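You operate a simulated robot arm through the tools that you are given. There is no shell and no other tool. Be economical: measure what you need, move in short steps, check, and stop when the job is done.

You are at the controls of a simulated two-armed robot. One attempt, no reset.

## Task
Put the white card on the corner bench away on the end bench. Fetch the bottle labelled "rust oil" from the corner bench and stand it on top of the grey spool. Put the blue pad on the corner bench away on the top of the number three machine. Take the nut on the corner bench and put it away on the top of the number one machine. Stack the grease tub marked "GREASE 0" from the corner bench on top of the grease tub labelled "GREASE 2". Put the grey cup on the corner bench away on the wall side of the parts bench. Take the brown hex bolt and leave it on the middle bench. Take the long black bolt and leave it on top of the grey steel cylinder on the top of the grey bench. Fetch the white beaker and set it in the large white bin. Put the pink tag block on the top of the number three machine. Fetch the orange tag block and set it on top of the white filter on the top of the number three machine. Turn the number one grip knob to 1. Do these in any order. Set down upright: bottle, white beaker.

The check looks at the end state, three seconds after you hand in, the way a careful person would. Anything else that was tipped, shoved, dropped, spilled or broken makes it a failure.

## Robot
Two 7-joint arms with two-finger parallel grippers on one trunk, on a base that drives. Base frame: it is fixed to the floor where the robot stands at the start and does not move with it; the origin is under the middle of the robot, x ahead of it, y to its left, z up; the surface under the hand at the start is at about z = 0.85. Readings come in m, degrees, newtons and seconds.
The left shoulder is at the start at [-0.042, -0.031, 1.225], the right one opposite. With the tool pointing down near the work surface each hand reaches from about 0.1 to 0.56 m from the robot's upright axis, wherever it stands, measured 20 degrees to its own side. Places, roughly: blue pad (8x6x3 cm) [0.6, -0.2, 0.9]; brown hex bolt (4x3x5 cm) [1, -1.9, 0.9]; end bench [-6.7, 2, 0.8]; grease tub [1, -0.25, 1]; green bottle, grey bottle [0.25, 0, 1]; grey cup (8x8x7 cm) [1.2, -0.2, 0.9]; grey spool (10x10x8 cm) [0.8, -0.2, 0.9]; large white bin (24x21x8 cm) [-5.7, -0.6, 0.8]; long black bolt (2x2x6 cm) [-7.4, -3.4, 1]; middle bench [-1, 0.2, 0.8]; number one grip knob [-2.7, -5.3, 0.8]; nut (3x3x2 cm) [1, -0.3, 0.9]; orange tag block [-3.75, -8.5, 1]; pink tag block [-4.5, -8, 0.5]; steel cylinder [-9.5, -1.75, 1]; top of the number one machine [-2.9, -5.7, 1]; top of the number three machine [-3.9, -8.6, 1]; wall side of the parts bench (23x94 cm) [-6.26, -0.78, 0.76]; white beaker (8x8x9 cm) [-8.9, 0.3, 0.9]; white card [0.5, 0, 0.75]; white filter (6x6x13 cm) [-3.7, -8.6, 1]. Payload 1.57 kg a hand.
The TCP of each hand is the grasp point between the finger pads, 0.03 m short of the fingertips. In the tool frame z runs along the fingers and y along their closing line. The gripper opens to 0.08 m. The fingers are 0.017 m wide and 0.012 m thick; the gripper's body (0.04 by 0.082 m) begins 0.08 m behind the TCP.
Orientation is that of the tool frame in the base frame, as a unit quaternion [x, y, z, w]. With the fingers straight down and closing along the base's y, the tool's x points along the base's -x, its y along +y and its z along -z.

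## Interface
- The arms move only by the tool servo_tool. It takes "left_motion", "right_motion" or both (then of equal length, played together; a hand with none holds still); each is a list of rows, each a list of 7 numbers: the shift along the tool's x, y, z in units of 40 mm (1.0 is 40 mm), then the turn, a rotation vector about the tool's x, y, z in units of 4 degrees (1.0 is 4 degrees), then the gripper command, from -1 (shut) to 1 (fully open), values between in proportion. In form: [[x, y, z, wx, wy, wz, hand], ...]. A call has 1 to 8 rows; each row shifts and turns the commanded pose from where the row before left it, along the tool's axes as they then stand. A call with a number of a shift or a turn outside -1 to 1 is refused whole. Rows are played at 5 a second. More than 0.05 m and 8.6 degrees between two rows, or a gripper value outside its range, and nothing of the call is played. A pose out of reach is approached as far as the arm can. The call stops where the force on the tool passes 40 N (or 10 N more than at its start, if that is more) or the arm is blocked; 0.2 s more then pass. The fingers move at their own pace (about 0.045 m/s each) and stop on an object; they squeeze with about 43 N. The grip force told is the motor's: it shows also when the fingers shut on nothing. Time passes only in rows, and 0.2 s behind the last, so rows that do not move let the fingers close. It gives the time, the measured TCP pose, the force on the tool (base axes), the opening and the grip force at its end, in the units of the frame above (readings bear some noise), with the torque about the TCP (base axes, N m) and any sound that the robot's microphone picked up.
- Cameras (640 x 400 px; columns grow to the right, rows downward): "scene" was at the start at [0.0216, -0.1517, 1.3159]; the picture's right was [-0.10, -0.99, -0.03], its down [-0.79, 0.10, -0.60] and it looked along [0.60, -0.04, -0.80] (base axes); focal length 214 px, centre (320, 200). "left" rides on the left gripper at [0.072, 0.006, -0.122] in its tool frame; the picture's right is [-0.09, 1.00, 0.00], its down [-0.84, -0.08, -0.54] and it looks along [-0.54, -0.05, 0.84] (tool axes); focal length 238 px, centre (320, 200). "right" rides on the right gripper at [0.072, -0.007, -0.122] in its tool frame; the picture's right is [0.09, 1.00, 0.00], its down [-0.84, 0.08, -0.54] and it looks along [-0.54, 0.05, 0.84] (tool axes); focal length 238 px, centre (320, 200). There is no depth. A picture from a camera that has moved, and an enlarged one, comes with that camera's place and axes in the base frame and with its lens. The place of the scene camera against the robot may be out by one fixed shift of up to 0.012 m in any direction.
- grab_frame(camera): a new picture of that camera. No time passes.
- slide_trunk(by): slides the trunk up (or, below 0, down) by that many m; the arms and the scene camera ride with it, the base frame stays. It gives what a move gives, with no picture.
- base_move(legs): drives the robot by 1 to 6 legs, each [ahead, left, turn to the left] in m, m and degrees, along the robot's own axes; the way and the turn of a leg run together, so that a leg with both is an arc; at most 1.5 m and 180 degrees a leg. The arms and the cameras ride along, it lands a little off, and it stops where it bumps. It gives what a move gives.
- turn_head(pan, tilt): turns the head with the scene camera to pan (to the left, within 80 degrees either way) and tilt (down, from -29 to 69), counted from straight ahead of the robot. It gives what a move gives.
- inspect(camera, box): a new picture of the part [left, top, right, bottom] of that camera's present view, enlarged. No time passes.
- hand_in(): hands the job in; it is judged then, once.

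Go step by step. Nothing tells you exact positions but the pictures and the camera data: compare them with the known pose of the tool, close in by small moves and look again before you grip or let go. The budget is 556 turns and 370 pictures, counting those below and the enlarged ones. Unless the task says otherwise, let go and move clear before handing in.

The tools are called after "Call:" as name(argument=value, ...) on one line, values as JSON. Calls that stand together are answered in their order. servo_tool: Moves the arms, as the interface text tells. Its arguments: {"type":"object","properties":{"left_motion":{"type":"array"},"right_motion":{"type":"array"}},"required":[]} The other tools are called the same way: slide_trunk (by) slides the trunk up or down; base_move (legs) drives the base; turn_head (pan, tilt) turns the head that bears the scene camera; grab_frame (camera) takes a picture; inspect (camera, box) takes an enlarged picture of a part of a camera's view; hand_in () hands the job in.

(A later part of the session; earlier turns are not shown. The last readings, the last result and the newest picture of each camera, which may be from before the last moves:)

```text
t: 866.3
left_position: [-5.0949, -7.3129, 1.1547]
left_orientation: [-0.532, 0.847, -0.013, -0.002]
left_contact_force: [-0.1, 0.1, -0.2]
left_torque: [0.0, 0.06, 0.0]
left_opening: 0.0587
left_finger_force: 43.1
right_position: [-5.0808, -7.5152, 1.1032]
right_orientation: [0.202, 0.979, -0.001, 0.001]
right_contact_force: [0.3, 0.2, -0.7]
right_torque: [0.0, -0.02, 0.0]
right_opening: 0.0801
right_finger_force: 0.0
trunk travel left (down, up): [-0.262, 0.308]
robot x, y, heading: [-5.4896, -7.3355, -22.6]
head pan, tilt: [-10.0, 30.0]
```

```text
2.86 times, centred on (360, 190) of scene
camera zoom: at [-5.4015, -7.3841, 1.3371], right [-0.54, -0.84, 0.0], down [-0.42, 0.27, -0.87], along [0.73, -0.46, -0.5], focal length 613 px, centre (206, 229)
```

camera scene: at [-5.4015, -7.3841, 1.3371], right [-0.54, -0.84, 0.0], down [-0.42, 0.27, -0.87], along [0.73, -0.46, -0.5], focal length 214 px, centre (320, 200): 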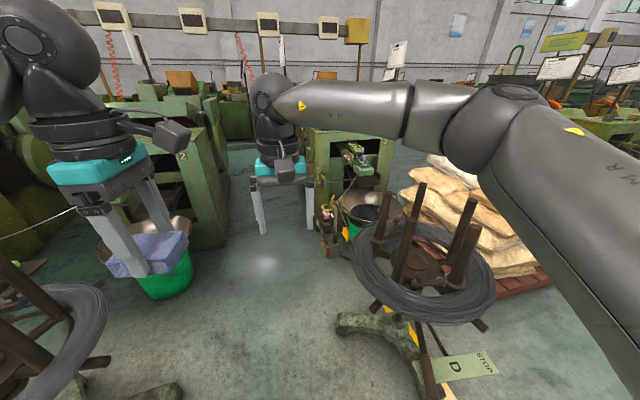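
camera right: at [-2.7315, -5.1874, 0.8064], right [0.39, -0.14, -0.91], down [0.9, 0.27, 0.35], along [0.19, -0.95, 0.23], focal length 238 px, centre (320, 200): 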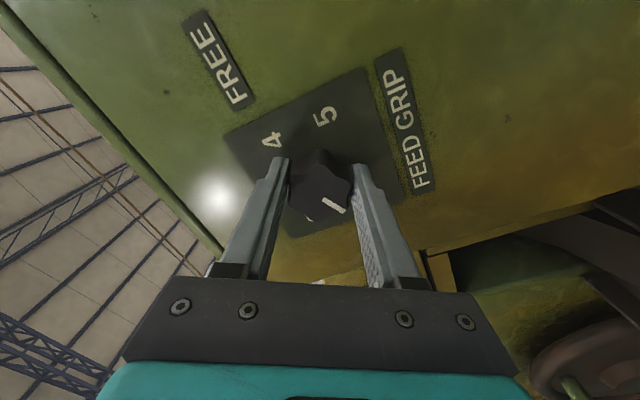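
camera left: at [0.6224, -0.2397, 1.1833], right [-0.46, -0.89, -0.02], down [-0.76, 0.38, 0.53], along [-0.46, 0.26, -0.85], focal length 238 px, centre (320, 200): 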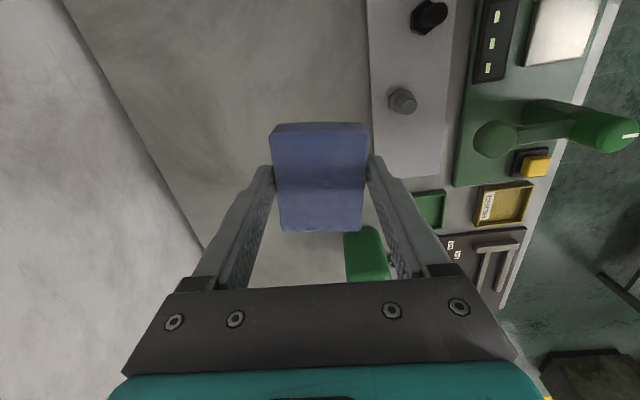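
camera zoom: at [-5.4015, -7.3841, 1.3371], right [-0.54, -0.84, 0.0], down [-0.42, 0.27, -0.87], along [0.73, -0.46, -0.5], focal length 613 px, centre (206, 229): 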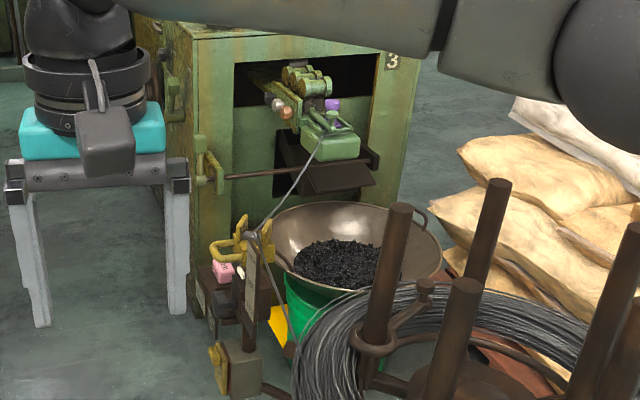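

I see the pink block on stand D's plate near machine three. First I go on to the machine's front with the pad.

Call:
base_move(legs=[[0, 0.12, 4.5], [0.9, 0, 0]])

Call:
turn_head(pan=-40, tilt=35)

Call:
grab_frame(camera="scene")

```text
t: 872.0
left_position: [-4.1792, -7.4382, 1.1545]
left_orientation: [-0.576, 0.818, -0.014, -0.002]
left_contact_force: [0.2, 0.4, -0.6]
left_torque: [-0.02, 0.02, 0.03]
left_opening: 0.059
left_finger_force: 43.1
right_position: [-4.1436, -7.6369, 1.1018]
right_orientation: [0.153, 0.988, -0.001, 0.001]
right_contact_force: [0.0, 0.1, -0.3]
right_torque: [0.03, 0.0, 0.0]
right_opening: 0.0799
right_finger_force: 0.1
trunk travel left (down, up): [-0.262, 0.308]
robot x, y, heading: [-4.5686, -7.5037, -16.6]
head pan, tilt: [-10.0, 30.0]
```

```text
t: 872.9
left_position: [-4.1785, -7.4369, 1.1539]
left_orientation: [-0.574, 0.818, -0.013, -0.001]
left_contact_force: [0.8, 0.6, -0.7]
left_torque: [0.0, 0.02, 0.01]
left_opening: 0.0588
left_finger_force: 43.0
right_position: [-4.145, -7.6373, 1.1018]
right_orientation: [0.153, 0.988, 0.0, 0.002]
right_contact_force: [0.0, 0.1, 0.0]
right_torque: [-0.02, -0.03, 0.02]
right_opening: 0.0799
right_finger_force: 0.0
trunk travel left (down, up): [-0.262, 0.308]
robot x, y, heading: [-4.5696, -7.4993, -16.7]
head pan, tilt: [-40.0, 35.0]
```

```text
96 pictures are left
camera scene: at [-4.5086, -7.573, 1.3294], right [-0.83, -0.55, 0.0], down [-0.32, 0.48, -0.82], along [0.45, -0.68, -0.57], focal length 214 px, centre (320, 200)
```

scene: 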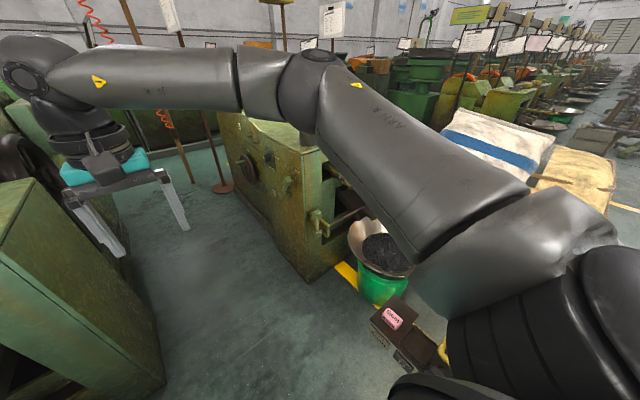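

Machine three's corner is at about (-3.95, -8.27). I raise the trunk, drive past it and turn to face the machine front.

Call:
slide_trunk(by=0.15)

Call:
base_move(legs=[[0.75, 0, 0], [0, 0, -91]])

Call:
turn_head(pan=0, tilt=40)

Call:
grab_frame(camera="scene")

```text
t: 874.7
left_position: [-4.1796, -7.4383, 1.305]
left_orientation: [-0.575, 0.818, -0.013, -0.001]
left_contact_force: [-1.2, 0.4, -0.4]
left_torque: [-0.03, 0.01, -0.01]
left_opening: 0.0587
left_finger_force: 42.9
right_position: [-4.1436, -7.6358, 1.2511]
right_orientation: [0.153, 0.988, -0.001, 0.001]
right_contact_force: [-0.3, -0.2, 0.1]
right_torque: [-0.01, 0.02, -0.03]
right_opening: 0.08
right_finger_force: 0.1
trunk travel left (down, up): [-0.412, 0.158]
robot x, y, heading: [-4.5721, -7.4961, -16.8]
head pan, tilt: [-40.0, 35.0]
```

```text
t: 882.6
left_position: [-3.7887, -8.1058, 1.3041]
left_orientation: [0.172, 0.985, -0.009, -0.01]
left_contact_force: [0.1, -1.5, 0.9]
left_torque: [-0.01, -0.02, -0.01]
left_opening: 0.0589
left_finger_force: 42.8
right_position: [-3.9871, -8.141, 1.2521]
right_orientation: [0.807, 0.59, -0.002, 0.0]
right_contact_force: [-0.7, -0.2, -0.1]
right_torque: [0.0, -0.02, 0.01]
right_opening: 0.0799
right_finger_force: 0.0
trunk travel left (down, up): [-0.412, 0.158]
robot x, y, heading: [-3.85, -7.7154, -106.7]
head pan, tilt: [-40.0, 35.0]
```

```text
t: 883.6
left_position: [-3.7898, -8.1058, 1.304]
left_orientation: [0.172, 0.985, -0.009, -0.011]
left_contact_force: [-0.2, 0.5, -0.1]
left_torque: [0.01, -0.03, 0.01]
left_opening: 0.059
left_finger_force: 43.2
right_position: [-3.988, -8.1409, 1.2513]
right_orientation: [0.807, 0.59, -0.002, 0.0]
right_contact_force: [0.8, 0.2, 0.5]
right_torque: [-0.01, 0.02, -0.02]
right_opening: 0.08
right_finger_force: 0.2
trunk travel left (down, up): [-0.412, 0.158]
robot x, y, heading: [-3.8507, -7.7125, -106.7]
head pan, tilt: [0.0, 40.0]
```

```text
95 pictures are left
camera scene: at [-3.8732, -7.8038, 1.4718], right [-0.96, 0.29, 0.0], down [0.18, 0.62, -0.77], along [-0.22, -0.73, -0.64], focal length 214 px, centre (320, 200)
```

scene: 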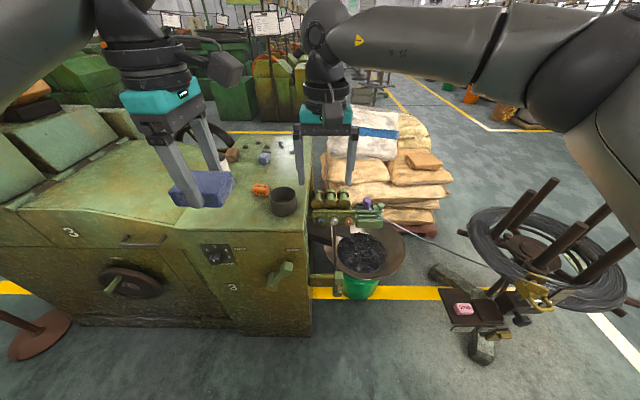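

Call:
inspect(camera="scene", box=[190, 125, 334, 215])

Call:
grab_frame(camera="left")

```text
4.44 times, centred on (262, 170) of scene
camera zoom: at [-3.8732, -7.8038, 1.4718], right [-0.96, 0.29, 0.0], down [0.18, 0.62, -0.77], along [-0.22, -0.73, -0.64], focal length 953 px, centre (578, 333)
```

zoom: 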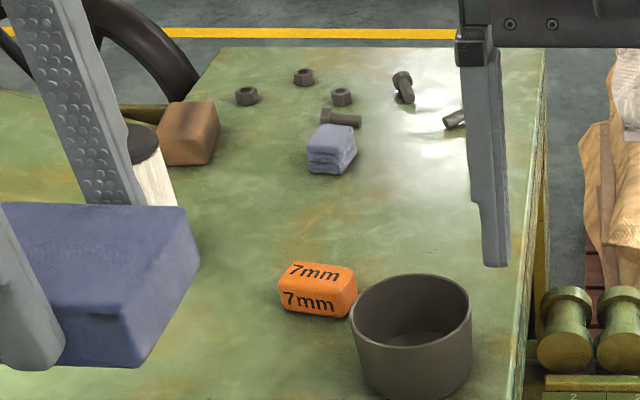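

```text
93 pictures are left
camera left: at [-3.8508, -8.074, 1.4277], right [0.42, 0.91, -0.02], down [0.77, -0.35, 0.53], along [0.47, -0.24, -0.85], focal length 238 px, centre (320, 200)
```

left: 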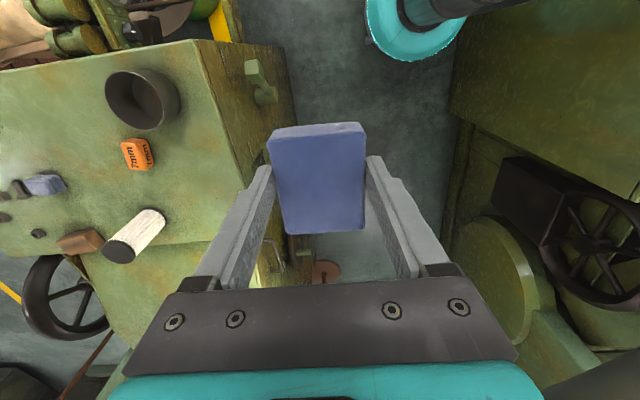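

The top has room for the pad near the front edge at about (-3.78, -8.41). I close in and look again.

Call:
base_move(legs=[[0.22, 0, -1.3]])

Call:
servo_tool(left_motion=[[-0.8, -0.35, 0, 0, 0, 0, -1], [-0.8, -0.35, 0, 0, 0, 0, -1], [-0.8, -0.35, 0.5, 0, 0, 0, -1], [0, 0, 1, 0, 0, 0, -1], [0, 0, 1, 0, 0, 0, -1]])

Call:
grab_frame(camera="left")

Call:
grab_frame(camera="scene")

```text
t: 885.4
left_position: [-3.8663, -8.3242, 1.3031]
left_orientation: [0.185, 0.983, -0.008, -0.01]
left_contact_force: [0.4, -0.7, 0.0]
left_torque: [0.05, 0.0, 0.01]
left_opening: 0.0587
left_finger_force: 42.9
right_position: [-4.0668, -8.3543, 1.2516]
right_orientation: [0.815, 0.58, -0.001, -0.001]
right_contact_force: [-0.2, -0.5, -0.1]
right_torque: [0.04, 0.02, -0.02]
right_opening: 0.08
right_finger_force: 0.0
trunk travel left (down, up): [-0.412, 0.158]
robot x, y, heading: [-3.9173, -7.9348, -108.2]
head pan, tilt: [0.0, 40.0]
```

```text
t: 886.5
left_position: [-3.7977, -8.3989, 1.202]
left_orientation: [0.184, 0.983, -0.01, -0.01]
left_contact_force: [-0.1, 0.6, 0.1]
left_torque: [0.0, -0.02, 0.0]
left_opening: 0.0588
left_finger_force: 43.4
right_position: [-4.0658, -8.3547, 1.2525]
right_orientation: [0.815, 0.58, -0.001, 0.0]
right_contact_force: [-0.4, -0.4, 0.2]
right_torque: [0.01, 0.04, 0.03]
right_opening: 0.0799
right_finger_force: 0.1
trunk travel left (down, up): [-0.412, 0.158]
robot x, y, heading: [-3.916, -7.9343, -108.1]
head pan, tilt: [0.0, 40.0]
```

```text
92 pictures are left
camera left: at [-3.8577, -8.3655, 1.3263], right [0.45, 0.89, -0.02], down [0.76, -0.37, 0.53], along [0.46, -0.26, -0.85], focal length 238 px, centre (320, 200)
```

left: 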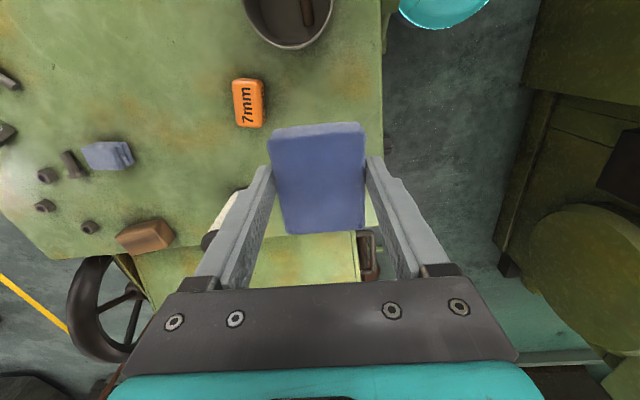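

```text
91 pictures are left
camera scene: at [-3.9428, -8.02, 1.4718], right [-0.95, 0.31, 0.0], down [0.2, 0.61, -0.77], along [-0.24, -0.73, -0.64], focal length 214 px, centre (320, 200)
```

scene: 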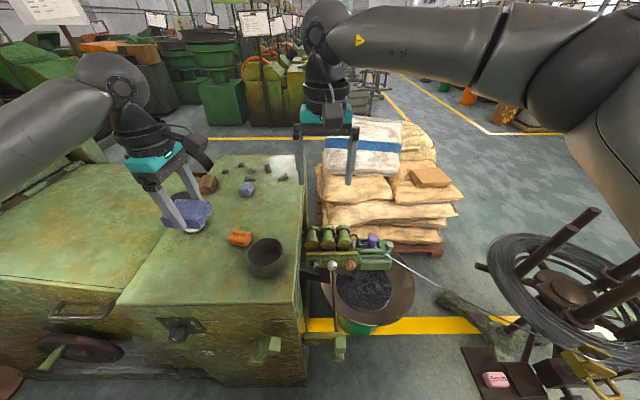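

The pad's landing place is clear. I lower with trunk and arm.

Call:
slide_trunk(by=-0.12)

Call:
servo_tool(left_motion=[[0, 0, 0.8, 0, 0, 0, -1], [0, 0, 0.6, 0, 0, 0, -1], [0, 0, 0.3, 0, 0, 0, -1]])

Call:
inspect(camera="scene", box=[120, 130, 312, 250])

```text
t: 888.0
left_position: [-3.7965, -8.3997, 1.0827]
left_orientation: [0.185, 0.983, -0.009, -0.011]
left_contact_force: [0.3, -1.0, 0.1]
left_torque: [0.03, -0.04, 0.01]
left_opening: 0.0589
left_finger_force: 43.1
right_position: [-4.0653, -8.3543, 1.1329]
right_orientation: [0.815, 0.58, -0.001, 0.001]
right_contact_force: [-0.5, 0.6, -0.1]
right_torque: [0.01, -0.06, 0.03]
right_opening: 0.08
right_finger_force: 0.1
trunk travel left (down, up): [-0.292, 0.278]
robot x, y, heading: [-3.9176, -7.9284, -108.0]
head pan, tilt: [0.0, 40.0]
```

```text
t: 888.9
left_position: [-3.8018, -8.4006, 1.0151]
left_orientation: [0.185, 0.983, -0.009, -0.011]
left_contact_force: [-0.4, 0.1, 0.6]
left_torque: [0.01, -0.05, -0.02]
left_opening: 0.0587
left_finger_force: 42.9
right_position: [-4.0662, -8.3553, 1.1317]
right_orientation: [0.815, 0.58, -0.002, 0.002]
right_contact_force: [0.2, 0.4, 0.0]
right_torque: [-0.03, 0.01, -0.02]
right_opening: 0.0798
right_finger_force: 0.0
trunk travel left (down, up): [-0.292, 0.278]
robot x, y, heading: [-3.9189, -7.9322, -108.2]
head pan, tilt: [0.0, 40.0]
```

```text
3.33 times, centred on (216, 190) of scene
camera zoom: at [-3.9432, -8.0196, 1.3518], right [-0.95, 0.31, 0.0], down [0.2, 0.61, -0.77], along [-0.24, -0.73, -0.64], focal length 715 px, centre (667, 233)
```

zoom: 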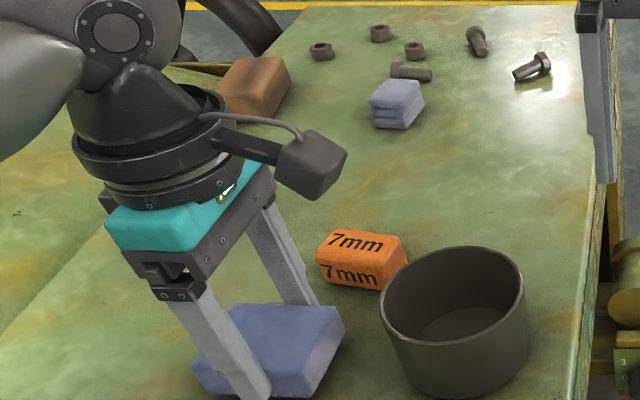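

Call:
servo_tool(left_motion=[[0, 0, 0.2, 0, 0, 0, -1], [0, 0, 0.1, 0, 0, 0, -1]])

Call:
servo_tool(left_motion=[[0, 0, 0.12, 0, 0, 0, -1]])

```text
t: 889.6
left_position: [-3.8006, -8.4021, 1.0088]
left_orientation: [0.185, 0.983, -0.014, -0.012]
left_contact_force: [0.7, 5.1, 13.2]
left_torque: [0.48, -0.4, 0.18]
left_opening: 0.059
left_finger_force: 43.4
right_position: [-4.067, -8.3527, 1.1329]
right_orientation: [0.814, 0.58, -0.002, 0.001]
right_contact_force: [-0.6, 0.1, -0.3]
right_torque: [0.04, -0.01, -0.01]
right_opening: 0.0801
right_finger_force: 0.0
trunk travel left (down, up): [-0.292, 0.278]
robot x, y, heading: [-3.9179, -7.9281, -108.1]
head pan, tilt: [0.0, 40.0]
stopped in row 2 (left hand): the force on the tool passed its limit at 40 N (the readings are from after the stop); the commanded pose is now the measured one
```

```text
t: 890.2
left_position: [-3.8018, -8.404, 1.008]
left_orientation: [0.184, 0.983, -0.021, -0.015]
left_contact_force: [1.4, 5.0, 13.3]
left_torque: [0.49, -0.36, 0.08]
left_opening: 0.0592
left_finger_force: 43.5
right_position: [-4.0671, -8.3539, 1.1331]
right_orientation: [0.815, 0.58, -0.001, 0.002]
right_contact_force: [-0.3, -0.1, 0.2]
right_torque: [0.0, -0.03, 0.0]
right_opening: 0.08
right_finger_force: 0.0
trunk travel left (down, up): [-0.292, 0.278]
robot x, y, heading: [-3.914, -7.933, -108.4]
head pan, tilt: [0.0, 40.0]
stopped in row 1 (left hand): the force on the tool passed its limit at 45 N (the readings are from after the stop); the commanded pose is now the measured one
```

The pad is down (top at about 0.974). I open and rise.

Call:
servo_tool(left_motion=[[0, 0, 0, 0, 0, 0, -0.2], [0, 0, 0, 0, 0, 0, 0.7], [0, 0, 0, 0, 0, 0, 0.85], [0, 0, -0.8, 0, 0, 0, 0.85], [0, 0, -1, 0, 0, 0, 0.85], [0, 0, -1, 0, 0, 0, 1], [0, 0, -1, 0, 0, 0, 1], [0, 0, -1, 0, 0, 0, 1]])

Call:
grab_frame(camera="left")

Call:
inspect(camera="scene", box=[120, 130, 312, 250])

```text
t: 892.0
left_position: [-3.7942, -8.3978, 1.1969]
left_orientation: [0.184, 0.983, -0.019, -0.012]
left_contact_force: [-0.5, 0.5, -0.5]
left_torque: [-0.01, -0.01, 0.02]
left_opening: 0.0803
left_finger_force: 0.0
right_position: [-4.0653, -8.3538, 1.1324]
right_orientation: [0.815, 0.58, -0.002, 0.001]
right_contact_force: [0.6, -0.9, -0.9]
right_torque: [0.0, -0.01, 0.02]
right_opening: 0.0798
right_finger_force: 0.0
trunk travel left (down, up): [-0.292, 0.278]
robot x, y, heading: [-3.9161, -7.9376, -108.4]
head pan, tilt: [0.0, 40.0]
```

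```text
89 pictures are left
camera left: at [-3.8533, -8.3612, 1.32], right [0.44, 0.89, -0.04], down [0.77, -0.36, 0.53], along [0.46, -0.27, -0.85], focal length 238 px, centre (320, 200)
```

left: 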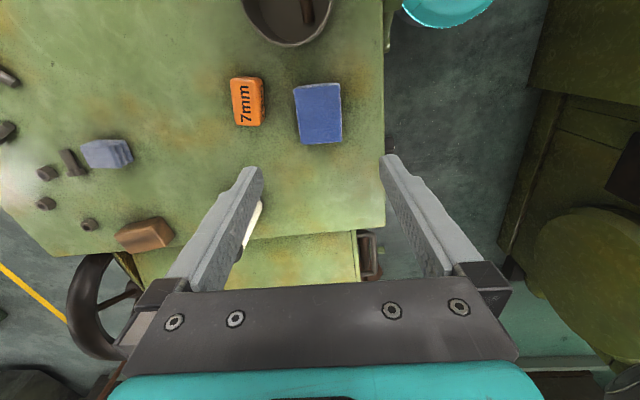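

```text
3.33 times, centred on (216, 190) of scene
camera zoom: at [-3.9433, -8.019, 1.3518], right [-0.95, 0.31, 0.0], down [0.2, 0.61, -0.77], along [-0.24, -0.73, -0.64], focal length 715 px, centre (667, 233)
```

zoom: 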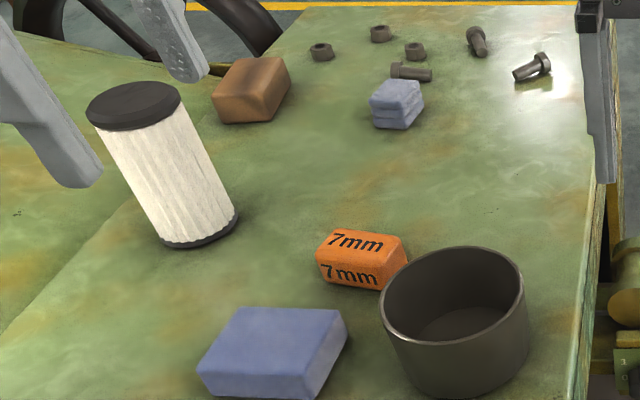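

The pad rests well. Next the orange block with the same hand: I level it and move over the block.

Call:
servo_tool(left_motion=[[0.2, -0.8, 0, -0.3, -0.12, 0, 0.4], [0.2, -0.8, 0, -0.3, -0.13, 0, 0.4], [0.25, -0.8, 0.4, 0, 0, 0, 0.4], [0, 0, 0.9, 0, 0, 0, 0.4], [0, 0, 0.9, 0, 0, 0, 0.4], [0, 0, 0.9, 0, 0, 0, 0.4]])

Call:
grab_frame(camera="left")

```text
t: 893.4
left_position: [-3.8531, -8.4797, 1.0753]
left_orientation: [0.183, 0.983, -0.001, -0.001]
left_contact_force: [0.4, -1.0, 0.1]
left_torque: [-0.02, -0.02, -0.03]
left_opening: 0.0559
left_finger_force: 0.0
right_position: [-4.0669, -8.3544, 1.1324]
right_orientation: [0.814, 0.58, -0.002, 0.0]
right_contact_force: [0.6, -0.4, -0.1]
right_torque: [0.0, -0.01, 0.0]
right_opening: 0.08
right_finger_force: 0.0
trunk travel left (down, up): [-0.292, 0.278]
robot x, y, heading: [-3.9169, -7.9318, -108.0]
head pan, tilt: [0.0, 40.0]
```

```text
87 pictures are left
camera left: at [-3.917, -8.4476, 1.197], right [0.44, 0.9, 0.0], down [0.75, -0.37, 0.54], along [0.48, -0.24, -0.84], focal length 238 px, centre (320, 200)
```

left: 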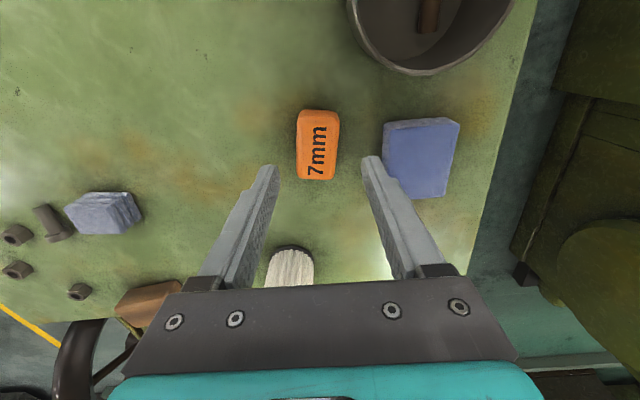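

Aligned over the orange block. I descend and grip it.

Call:
servo_tool(left_motion=[[0, 0, 0.8, 0, 0, 0, 0.4], [0, 0, 0.75, 0, 0, 0, 0.4]])

Call:
grab_frame(camera="left")

Call:
servo_tool(left_motion=[[0, 0, 0, 0, 0, 0, -0.2], [0, 0, 0, 0, 0, 0, -1], [0, 0, 0, 0, 0, 0, -1], [0, 0, 0, 0, 0, 0, -1]])

```text
t: 894.0
left_position: [-3.8547, -8.4799, 1.0152]
left_orientation: [0.184, 0.983, -0.001, 0.0]
left_contact_force: [-0.5, 0.5, 0.4]
left_torque: [0.02, -0.03, -0.01]
left_opening: 0.0559
left_finger_force: 0.1
right_position: [-4.0651, -8.3531, 1.1315]
right_orientation: [0.814, 0.58, -0.002, 0.0]
right_contact_force: [-0.3, -0.8, 0.2]
right_torque: [0.04, -0.01, 0.01]
right_opening: 0.08
right_finger_force: 0.0
trunk travel left (down, up): [-0.292, 0.278]
robot x, y, heading: [-3.9181, -7.9343, -107.9]
head pan, tilt: [0.0, 40.0]
```

```text
86 pictures are left
camera left: at [-3.9174, -8.4479, 1.1378], right [0.45, 0.9, 0.0], down [0.75, -0.37, 0.54], along [0.48, -0.24, -0.84], focal length 238 px, centre (320, 200)
```

left: 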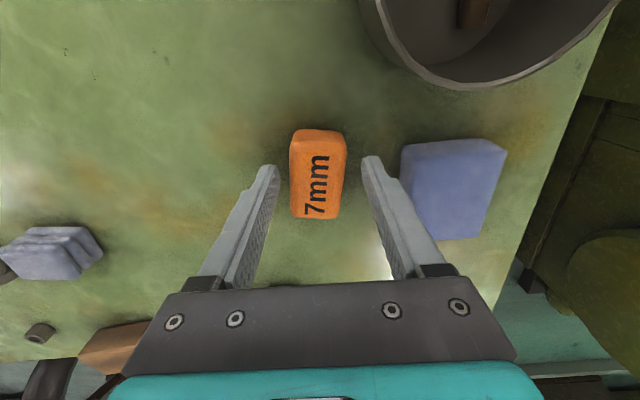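

```text
t: 895.0
left_position: [-3.8534, -8.4792, 1.0148]
left_orientation: [0.184, 0.983, -0.001, 0.0]
left_contact_force: [-0.1, -0.5, -0.4]
left_torque: [0.01, -0.02, 0.03]
left_opening: 0.0348
left_finger_force: 37.6
right_position: [-4.0663, -8.3546, 1.1325]
right_orientation: [0.815, 0.58, -0.002, 0.0]
right_contact_force: [-0.1, -0.4, -0.4]
right_torque: [-0.02, 0.01, 0.01]
right_opening: 0.0803
right_finger_force: 0.0
trunk travel left (down, up): [-0.292, 0.278]
robot x, y, heading: [-3.9182, -7.9324, -108.3]
head pan, tilt: [0.0, 40.0]
```

The orange block is held. I lift it well above the filter and shift the base so the filter comes within reach.

Call:
servo_tool(left_motion=[[0, 0, -0.7, 0, 0, 0, -1], [0, 0, -1, 0, 0, 0, -1], [0, 0, -1, 0, 0, 0, -1], [0, 0, -1, 0, 0, 0, -1], [0, 0, -1, 0, 0, 0, -1], [0, 0, -1, 0, 0, 0, -1]])

Call:
base_move(legs=[[0.02, 0.28, 0]])

Call:
grab_frame(camera="left")

Call:
grab_frame(camera="scene")

```text
t: 896.4
left_position: [-3.8529, -8.4781, 1.2413]
left_orientation: [0.184, 0.983, 0.0, -0.002]
left_contact_force: [-0.3, -0.4, -0.3]
left_torque: [-0.04, -0.01, 0.03]
left_opening: 0.0347
left_finger_force: 42.4
right_position: [-4.0658, -8.3537, 1.1319]
right_orientation: [0.815, 0.58, -0.002, 0.001]
right_contact_force: [0.8, 0.6, -0.3]
right_torque: [0.01, -0.01, -0.03]
right_opening: 0.0802
right_finger_force: 0.1
trunk travel left (down, up): [-0.292, 0.278]
robot x, y, heading: [-3.9162, -7.9292, -107.9]
head pan, tilt: [0.0, 40.0]
```

```text
t: 898.4
left_position: [-3.5846, -8.5836, 1.2408]
left_orientation: [0.181, 0.984, 0.001, -0.002]
left_contact_force: [-0.4, 0.5, -0.3]
left_torque: [0.01, 0.0, -0.04]
left_opening: 0.0348
left_finger_force: 42.3
right_position: [-3.8, -8.4616, 1.1323]
right_orientation: [0.813, 0.583, -0.002, 0.0]
right_contact_force: [0.3, -0.9, -1.1]
right_torque: [0.01, 0.0, 0.03]
right_opening: 0.0801
right_finger_force: 0.0
trunk travel left (down, up): [-0.292, 0.278]
robot x, y, heading: [-3.6515, -8.0383, -107.6]
head pan, tilt: [0.0, 40.0]
```

```text
85 pictures are left
camera left: at [-3.6487, -8.553, 1.3632], right [0.44, 0.9, 0.0], down [0.76, -0.37, 0.54], along [0.49, -0.24, -0.84], focal length 238 px, centre (320, 200)
```

left: 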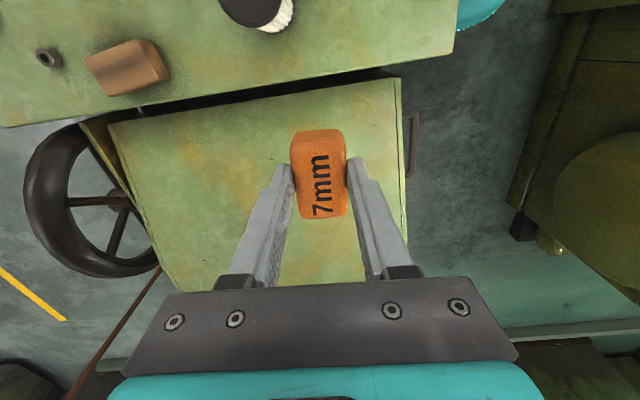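

```text
84 pictures are left
camera scene: at [-3.6784, -8.1263, 1.3518], right [-0.95, 0.3, 0.0], down [0.19, 0.61, -0.77], along [-0.23, -0.73, -0.64], focal length 214 px, centre (320, 200)
```

scene: 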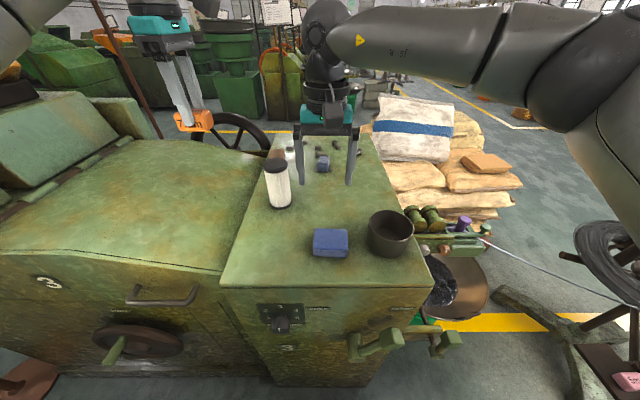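

I first move the right hand out of the way, then bring the orange block over the filter at about (-3.705, -8.575).

Call:
servo_tool(right_motion=[[0.8, -0.5, -0.2, 0, 0, 0, 1], [0.8, -0.5, -0.2, 0, 0, 0, 1], [0.8, -0.5, -0.2, 0, 0, 0, 1], [0.8, -0.5, -0.2, 0, 0, 0, 1]])

Call:
servo_tool(left_motion=[[0.7, -0.25, 0, 0, 0, 0, -1], [0.7, -0.25, 0, 0, 0, 0, -1], [0.7, -0.2, 0, 0, 0, 0, -1], [0.7, -0.2, 0, 0, 0, 0, -1]])

Call:
grab_frame(camera="left")

Call:
inspect(camera="scene", box=[200, 80, 376, 190])

```text
t: 899.4
left_position: [-3.5863, -8.5836, 1.2401]
left_orientation: [0.181, 0.984, 0.0, 0.0]
left_contact_force: [-0.7, 0.9, 0.0]
left_torque: [0.0, -0.01, -0.01]
left_opening: 0.0347
left_finger_force: 42.1
right_position: [-3.8342, -8.311, 1.1656]
right_orientation: [0.813, 0.582, -0.002, 0.002]
right_contact_force: [-0.3, 0.3, -0.5]
right_torque: [-0.04, 0.0, -0.01]
right_opening: 0.0803
right_finger_force: 0.1
trunk travel left (down, up): [-0.292, 0.278]
robot x, y, heading: [-3.6563, -8.0379, -107.6]
head pan, tilt: [0.0, 40.0]
```

```text
t: 900.4
left_position: [-3.7046, -8.5776, 1.2408]
left_orientation: [0.181, 0.983, 0.0, 0.0]
left_contact_force: [0.4, 0.2, -0.6]
left_torque: [-0.03, 0.02, -0.01]
left_opening: 0.0349
left_finger_force: 42.2
right_position: [-3.8351, -8.3129, 1.1651]
right_orientation: [0.813, 0.583, -0.002, 0.002]
right_contact_force: [0.4, 0.3, -0.7]
right_torque: [0.0, -0.05, 0.02]
right_opening: 0.08
right_finger_force: 0.0
trunk travel left (down, up): [-0.292, 0.278]
robot x, y, heading: [-3.6524, -8.0346, -108.0]
head pan, tilt: [0.0, 40.0]
```

```text
83 pictures are left
camera left: at [-3.7687, -8.5455, 1.3639], right [0.44, 0.9, 0.0], down [0.76, -0.37, 0.54], along [0.49, -0.24, -0.84], focal length 238 px, centre (320, 200)
```

left: 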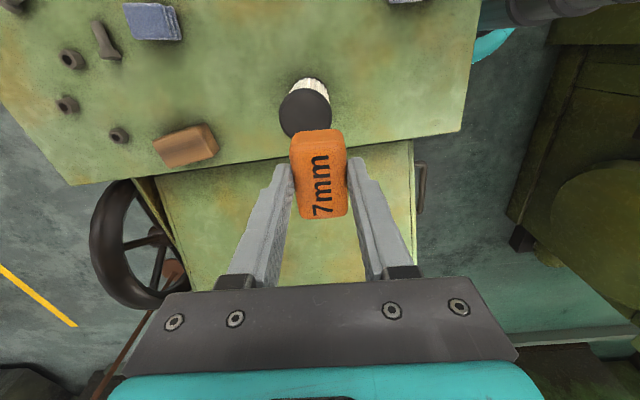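

```text
3.64 times, centred on (288, 135) of scene
camera zoom: at [-3.68, -8.1259, 1.3518], right [-0.95, 0.3, 0.0], down [0.2, 0.61, -0.77], along [-0.23, -0.73, -0.64], focal length 780 px, centre (436, 436)
```

zoom: 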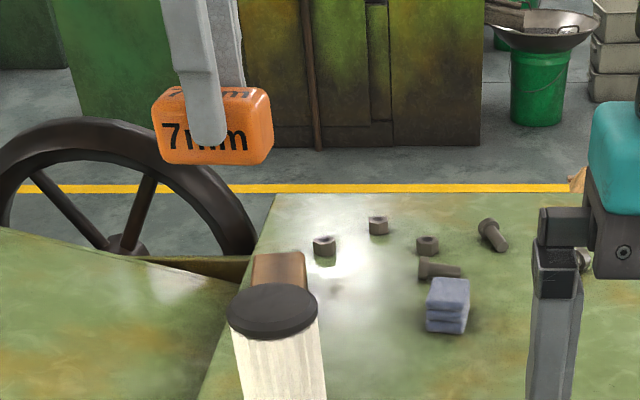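

Call:
servo_tool(left_motion=[[0.4, -0.4, 0, 0, 0, 0, -1], [0, 0, 0.9, 0, 0, 0, -1], [0, 0, 0.7, 0, 0, 0, -1]])

Call:
inspect(camera="left", box=[220, 60, 412, 180])

Call:
inspect(camera="scene", box=[200, 100, 328, 180])

```text
t: 901.2
left_position: [-3.7184, -8.5801, 1.1753]
left_orientation: [0.18, 0.984, -0.001, 0.0]
left_contact_force: [-0.7, -0.3, -0.7]
left_torque: [0.01, 0.03, -0.02]
left_opening: 0.0347
left_finger_force: 42.2
left hand out of reach, approached as far as the arm can: row 1
right_position: [-3.8338, -8.3129, 1.1645]
right_orientation: [0.813, 0.583, -0.001, 0.001]
right_contact_force: [-0.4, 0.7, -0.2]
right_torque: [0.0, 0.0, 0.02]
right_opening: 0.0801
right_finger_force: 0.0
trunk travel left (down, up): [-0.292, 0.278]
robot x, y, heading: [-3.6519, -8.0393, -107.7]
head pan, tilt: [0.0, 40.0]
```

```text
3.33 times, centred on (316, 120) of left
camera zoom: at [-3.7835, -8.5479, 1.2985], right [0.44, 0.9, 0.0], down [0.76, -0.37, 0.54], along [0.49, -0.24, -0.84], focal length 794 px, centre (333, 467)
```

zoom: 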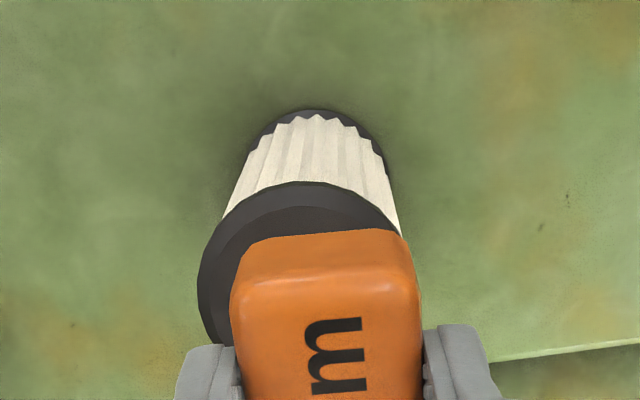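

```text
5.00 times, centred on (264, 140) of scene
camera zoom: at [-3.6794, -8.126, 1.3518], right [-0.95, 0.3, 0.0], down [0.2, 0.61, -0.77], along [-0.23, -0.73, -0.64], focal length 1072 px, centre (600, 500)
```

zoom: 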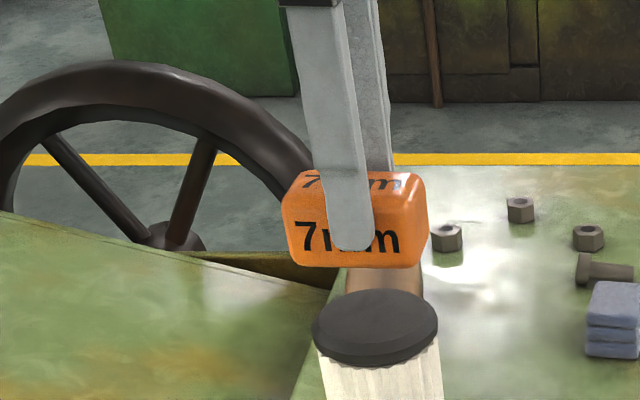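

Almost aligned; the last 8 mm I do with the base.

Call:
base_move(legs=[[0.01, -0.003, 0]])

Call:
inspect(camera="left", box=[220, 60, 412, 180])

```text
t: 901.9
left_position: [-3.7258, -8.5883, 1.1764]
left_orientation: [0.18, 0.984, 0.0, 0.0]
left_contact_force: [-0.4, -0.7, 0.2]
left_torque: [0.01, 0.02, 0.04]
left_opening: 0.0349
left_finger_force: 42.3
right_position: [-3.8396, -8.3218, 1.1645]
right_orientation: [0.812, 0.583, -0.001, 0.001]
right_contact_force: [-0.3, -0.8, -0.5]
right_torque: [0.01, -0.01, 0.0]
right_opening: 0.08
right_finger_force: 0.1
trunk travel left (down, up): [-0.292, 0.278]
robot x, y, heading: [-3.6601, -8.0462, -108.1]
head pan, tilt: [0.0, 40.0]
```

```text
3.33 times, centred on (316, 120) of left
camera zoom: at [-3.7891, -8.5571, 1.2984], right [0.44, 0.9, 0.0], down [0.76, -0.37, 0.54], along [0.49, -0.24, -0.84], focal length 794 px, centre (333, 467)
```

zoom: 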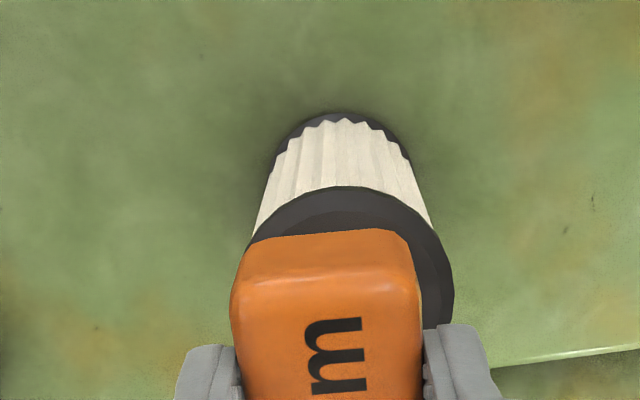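

Call:
servo_tool(left_motion=[[0, 0.08, 0, 0, 0, 0, -1], [0, 0, 0, 0, 0, 0, -1]])

Call:
slide_trunk(by=-0.02)

Call:
slide_trunk(by=-0.006)

Call:
inspect(camera="left", box=[220, 60, 412, 180])

Call:
inspect(camera="scene", box=[200, 100, 328, 180])

```text
t: 902.5
left_position: [-3.7239, -8.5852, 1.1749]
left_orientation: [0.18, 0.984, 0.0, -0.001]
left_contact_force: [-0.2, -0.5, -1.1]
left_torque: [0.05, 0.0, 0.03]
left_opening: 0.0351
left_finger_force: 42.1
right_position: [-3.8386, -8.3213, 1.1654]
right_orientation: [0.813, 0.583, -0.002, 0.001]
right_contact_force: [-0.4, -0.3, 0.3]
right_torque: [0.0, 0.03, -0.04]
right_opening: 0.0798
right_finger_force: 0.1
trunk travel left (down, up): [-0.292, 0.278]
robot x, y, heading: [-3.6587, -8.0469, -107.4]
head pan, tilt: [0.0, 40.0]
```

```text
t: 903.2
left_position: [-3.7241, -8.5852, 1.1565]
left_orientation: [0.18, 0.984, 0.0, -0.001]
left_contact_force: [-0.1, -0.1, -0.3]
left_torque: [-0.05, -0.02, 0.02]
left_opening: 0.0347
left_finger_force: 42.3
right_position: [-3.8387, -8.3208, 1.1455]
right_orientation: [0.812, 0.583, -0.002, 0.001]
right_contact_force: [-0.1, 1.0, -0.6]
right_torque: [0.0, 0.0, 0.02]
right_opening: 0.08
right_finger_force: 0.1
trunk travel left (down, up): [-0.272, 0.298]
robot x, y, heading: [-3.6608, -8.0443, -107.7]
head pan, tilt: [0.0, 40.0]
```

```text
t: 903.8
left_position: [-3.7231, -8.5852, 1.1504]
left_orientation: [0.18, 0.984, 0.001, -0.001]
left_contact_force: [-0.1, 0.1, -0.9]
left_torque: [-0.02, 0.01, -0.04]
left_opening: 0.0346
left_finger_force: 41.6
right_position: [-3.839, -8.321, 1.1388]
right_orientation: [0.813, 0.583, -0.002, 0.001]
right_contact_force: [0.2, -1.0, 0.5]
right_torque: [0.01, -0.01, -0.02]
right_opening: 0.0802
right_finger_force: 0.1
trunk travel left (down, up): [-0.266, 0.304]
robot x, y, heading: [-3.6566, -8.0461, -107.8]
head pan, tilt: [0.0, 40.0]
```

```text
3.33 times, centred on (316, 120) of left
camera zoom: at [-3.7877, -8.5536, 1.2723], right [0.44, 0.9, 0.0], down [0.76, -0.37, 0.54], along [0.49, -0.24, -0.84], focal length 794 px, centre (333, 467)
```

zoom: 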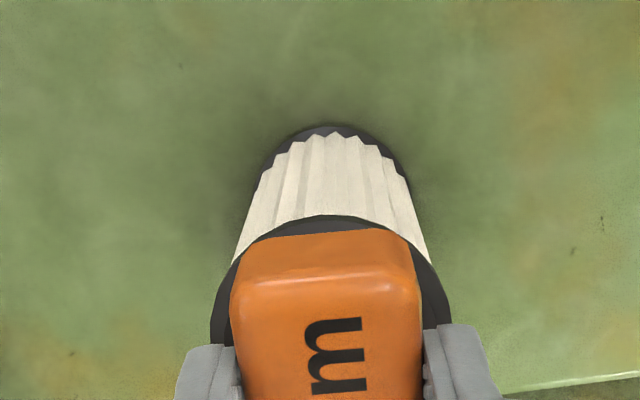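

```text
5.00 times, centred on (264, 140) of scene
camera zoom: at [-3.6848, -8.1343, 1.3258], right [-0.95, 0.3, 0.0], down [0.2, 0.61, -0.77], along [-0.23, -0.73, -0.64], focal length 1072 px, centre (600, 500)
```

zoom: 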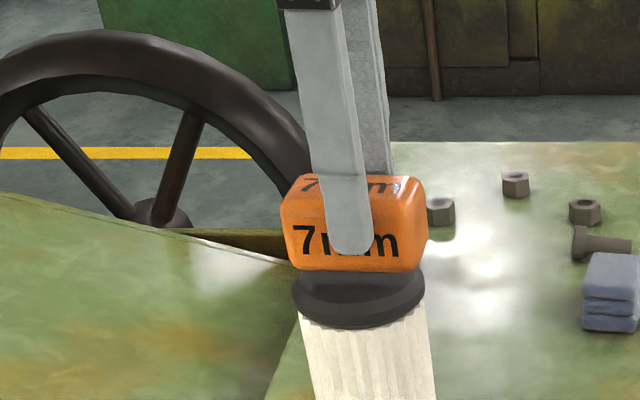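

Call:
slide_trunk(by=-0.004)

Call:
slide_trunk(by=-0.003)

Call:
slide_trunk(by=-0.003)

```text
t: 904.3
left_position: [-3.7242, -8.5856, 1.1465]
left_orientation: [0.18, 0.984, -0.001, -0.001]
left_contact_force: [-0.9, 1.1, -0.1]
left_torque: [0.01, 0.02, -0.01]
left_opening: 0.0348
left_finger_force: 41.4
right_position: [-3.8387, -8.3207, 1.1356]
right_orientation: [0.813, 0.582, -0.001, 0.001]
right_contact_force: [0.9, 0.1, 0.3]
right_torque: [0.02, -0.01, 0.02]
right_opening: 0.0799
right_finger_force: 0.0
trunk travel left (down, up): [-0.262, 0.308]
robot x, y, heading: [-3.6604, -8.0442, -107.6]
head pan, tilt: [0.0, 40.0]
```

```text
t: 904.8
left_position: [-3.7235, -8.5854, 1.1427]
left_orientation: [0.181, 0.984, 0.0, -0.001]
left_contact_force: [-0.4, -0.2, -0.4]
left_torque: [-0.01, -0.01, 0.0]
left_opening: 0.0346
left_finger_force: 42.4
right_position: [-3.84, -8.3217, 1.132]
right_orientation: [0.813, 0.583, -0.001, 0.001]
right_contact_force: [0.3, -0.9, 0.0]
right_torque: [0.01, 0.0, 0.0]
right_opening: 0.0801
right_finger_force: 0.0
trunk travel left (down, up): [-0.259, 0.311]
robot x, y, heading: [-3.6592, -8.0442, -107.7]
head pan, tilt: [0.0, 40.0]
```

```text
t: 905.3
left_position: [-3.7228, -8.5841, 1.1403]
left_orientation: [0.18, 0.984, -0.001, -0.001]
left_contact_force: [-1.1, 0.3, 2.5]
left_torque: [-0.02, -0.04, -0.03]
left_opening: 0.0346
left_finger_force: 42.2
right_position: [-3.8397, -8.321, 1.1289]
right_orientation: [0.812, 0.583, -0.002, 0.002]
right_contact_force: [-0.6, 0.5, -0.7]
right_torque: [-0.03, -0.03, -0.01]
right_opening: 0.08
right_finger_force: 0.0
trunk travel left (down, up): [-0.256, 0.314]
robot x, y, heading: [-3.6629, -8.047, -107.8]
head pan, tilt: [0.0, 40.0]
```

Light contact. I release gently and rise.

Call:
servo_tool(left_motion=[[0, 0, 0, 0, 0, 0, -0.3], [0, 0, 0, 0, 0, 0, 0.1], [0, 0, 0, 0, 0, 0, 0.4], [0, 0, 0, 0, 0, 0, 0.4]])

Call:
slide_trunk(by=0.12)

Call:
inspect(camera="scene", box=[190, 120, 350, 220])

Call:
inspect(camera="left", box=[200, 60, 424, 200])

```text
t: 906.3
left_position: [-3.7229, -8.5859, 1.1399]
left_orientation: [0.181, 0.984, 0.001, -0.002]
left_contact_force: [0.7, 0.3, 0.3]
left_torque: [0.03, -0.01, 0.02]
left_opening: 0.0559
left_finger_force: 0.0
right_position: [-3.8392, -8.3219, 1.1286]
right_orientation: [0.813, 0.583, -0.001, 0.002]
right_contact_force: [0.3, -0.3, 0.3]
right_torque: [0.03, -0.04, -0.01]
right_opening: 0.08
right_finger_force: 0.1
trunk travel left (down, up): [-0.256, 0.314]
robot x, y, heading: [-3.6594, -8.044, -107.5]
head pan, tilt: [0.0, 40.0]
```

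```text
t: 907.8
left_position: [-3.7238, -8.5853, 1.2595]
left_orientation: [0.18, 0.984, 0.001, -0.001]
left_contact_force: [0.7, -0.4, 0.7]
left_torque: [0.03, 0.01, 0.01]
left_opening: 0.0556
left_finger_force: 0.0
right_position: [-3.8398, -8.3219, 1.2483]
right_orientation: [0.812, 0.584, 0.0, 0.001]
right_contact_force: [0.7, -1.0, -0.7]
right_torque: [0.01, 0.0, -0.01]
right_opening: 0.08
right_finger_force: 0.0
trunk travel left (down, up): [-0.376, 0.194]
robot x, y, heading: [-3.6601, -8.0448, -107.7]
head pan, tilt: [0.0, 40.0]
```

```text
4.00 times, centred on (270, 170) of scene
camera zoom: at [-3.6849, -8.1344, 1.4357], right [-0.95, 0.3, 0.0], down [0.2, 0.61, -0.77], along [-0.23, -0.73, -0.64], focal length 858 px, centre (520, 320)
```

zoom: 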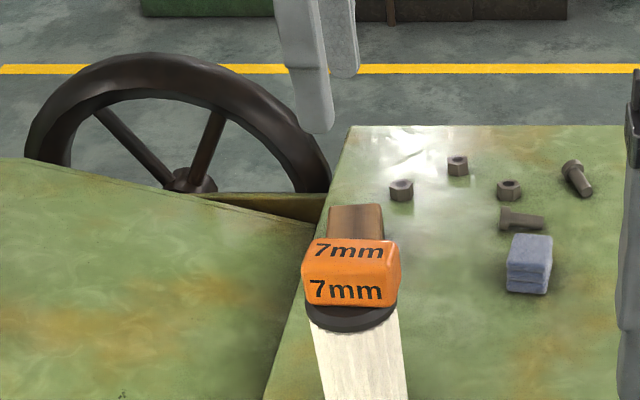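

```text
2.86 times, centred on (312, 130) of left
camera zoom: at [-3.7878, -8.5538, 1.3821], right [0.44, 0.9, 0.0], down [0.76, -0.37, 0.54], along [0.49, -0.24, -0.84], focal length 681 px, centre (343, 400)
```

zoom: 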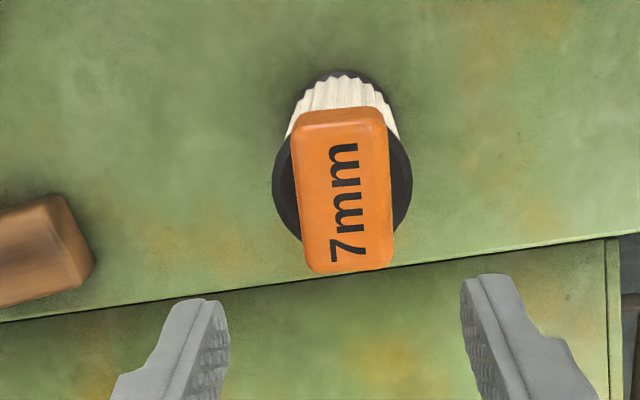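

The orange block sits on the filter. Now the pink block: I raise and tuck the left hand, back off and drive over to stand D.

Call:
servo_tool(left_motion=[[0, 0, -1, 0, 0, 0, 1], [0, 0, -1, 0, 0, 0, 1], [0, 0, -1, 0, 0, 0, 1], [0, 0, -1, 0, 0, 0, 1]])

Call:
base_move(legs=[[-0.3, 0, 0], [0, -0.6, 0]])

Call:
turn_head(pan=-20, tilt=50)

Call:
grab_frame(camera="scene")

```text
t: 908.8
left_position: [-3.725, -8.5527, 1.3868]
left_orientation: [0.18, 0.984, 0.0, 0.0]
left_contact_force: [0.0, -0.6, 0.0]
left_torque: [-0.03, -0.01, 0.03]
left_opening: 0.0799
left_finger_force: 0.1
left hand out of reach, approached as far as the arm can: row 2, 3, 4
right_position: [-3.8402, -8.3214, 1.2491]
right_orientation: [0.813, 0.582, -0.001, 0.0]
right_contact_force: [-0.6, -0.1, -0.1]
right_torque: [0.04, -0.06, 0.0]
right_opening: 0.08
right_finger_force: 0.0
trunk travel left (down, up): [-0.376, 0.194]
robot x, y, heading: [-3.6607, -8.0448, -107.6]
head pan, tilt: [0.0, 40.0]
```

```text
t: 913.8
left_position: [-4.1867, -8.0926, 1.3875]
left_orientation: [0.174, 0.985, 0.0, 0.0]
left_contact_force: [0.2, -1.1, -0.4]
left_torque: [0.01, -0.02, 0.0]
left_opening: 0.0801
left_finger_force: 0.0
right_position: [-4.3054, -7.8626, 1.2488]
right_orientation: [0.808, 0.589, -0.001, 0.001]
right_contact_force: [0.0, 0.2, -0.1]
right_torque: [0.05, 0.0, -0.04]
right_opening: 0.08
right_finger_force: 0.1
trunk travel left (down, up): [-0.376, 0.194]
robot x, y, heading: [-4.1299, -7.5877, -106.6]
head pan, tilt: [0.0, 40.0]
```

```text
t: 914.6
left_position: [-4.1861, -8.0925, 1.3868]
left_orientation: [0.174, 0.985, 0.0, -0.001]
left_contact_force: [-0.4, 1.0, 0.5]
left_torque: [0.01, 0.01, -0.03]
left_opening: 0.0803
left_finger_force: 0.0
right_position: [-4.3048, -7.8622, 1.2491]
right_orientation: [0.808, 0.589, -0.002, 0.001]
right_contact_force: [1.1, 0.7, -0.2]
right_torque: [0.0, 0.02, -0.01]
right_opening: 0.0798
right_finger_force: 0.1
trunk travel left (down, up): [-0.376, 0.194]
robot x, y, heading: [-4.1283, -7.5868, -107.0]
head pan, tilt: [-20.0, 50.0]
```

```text
74 pictures are left
camera scene: at [-4.1747, -7.6537, 1.4216], right [-0.8, 0.6, 0.0], down [0.46, 0.61, -0.64], along [-0.39, -0.51, -0.77], focal length 214 px, centre (320, 200)
```

scene: 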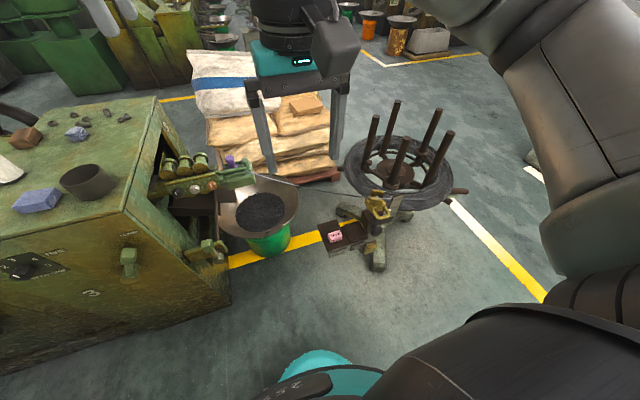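

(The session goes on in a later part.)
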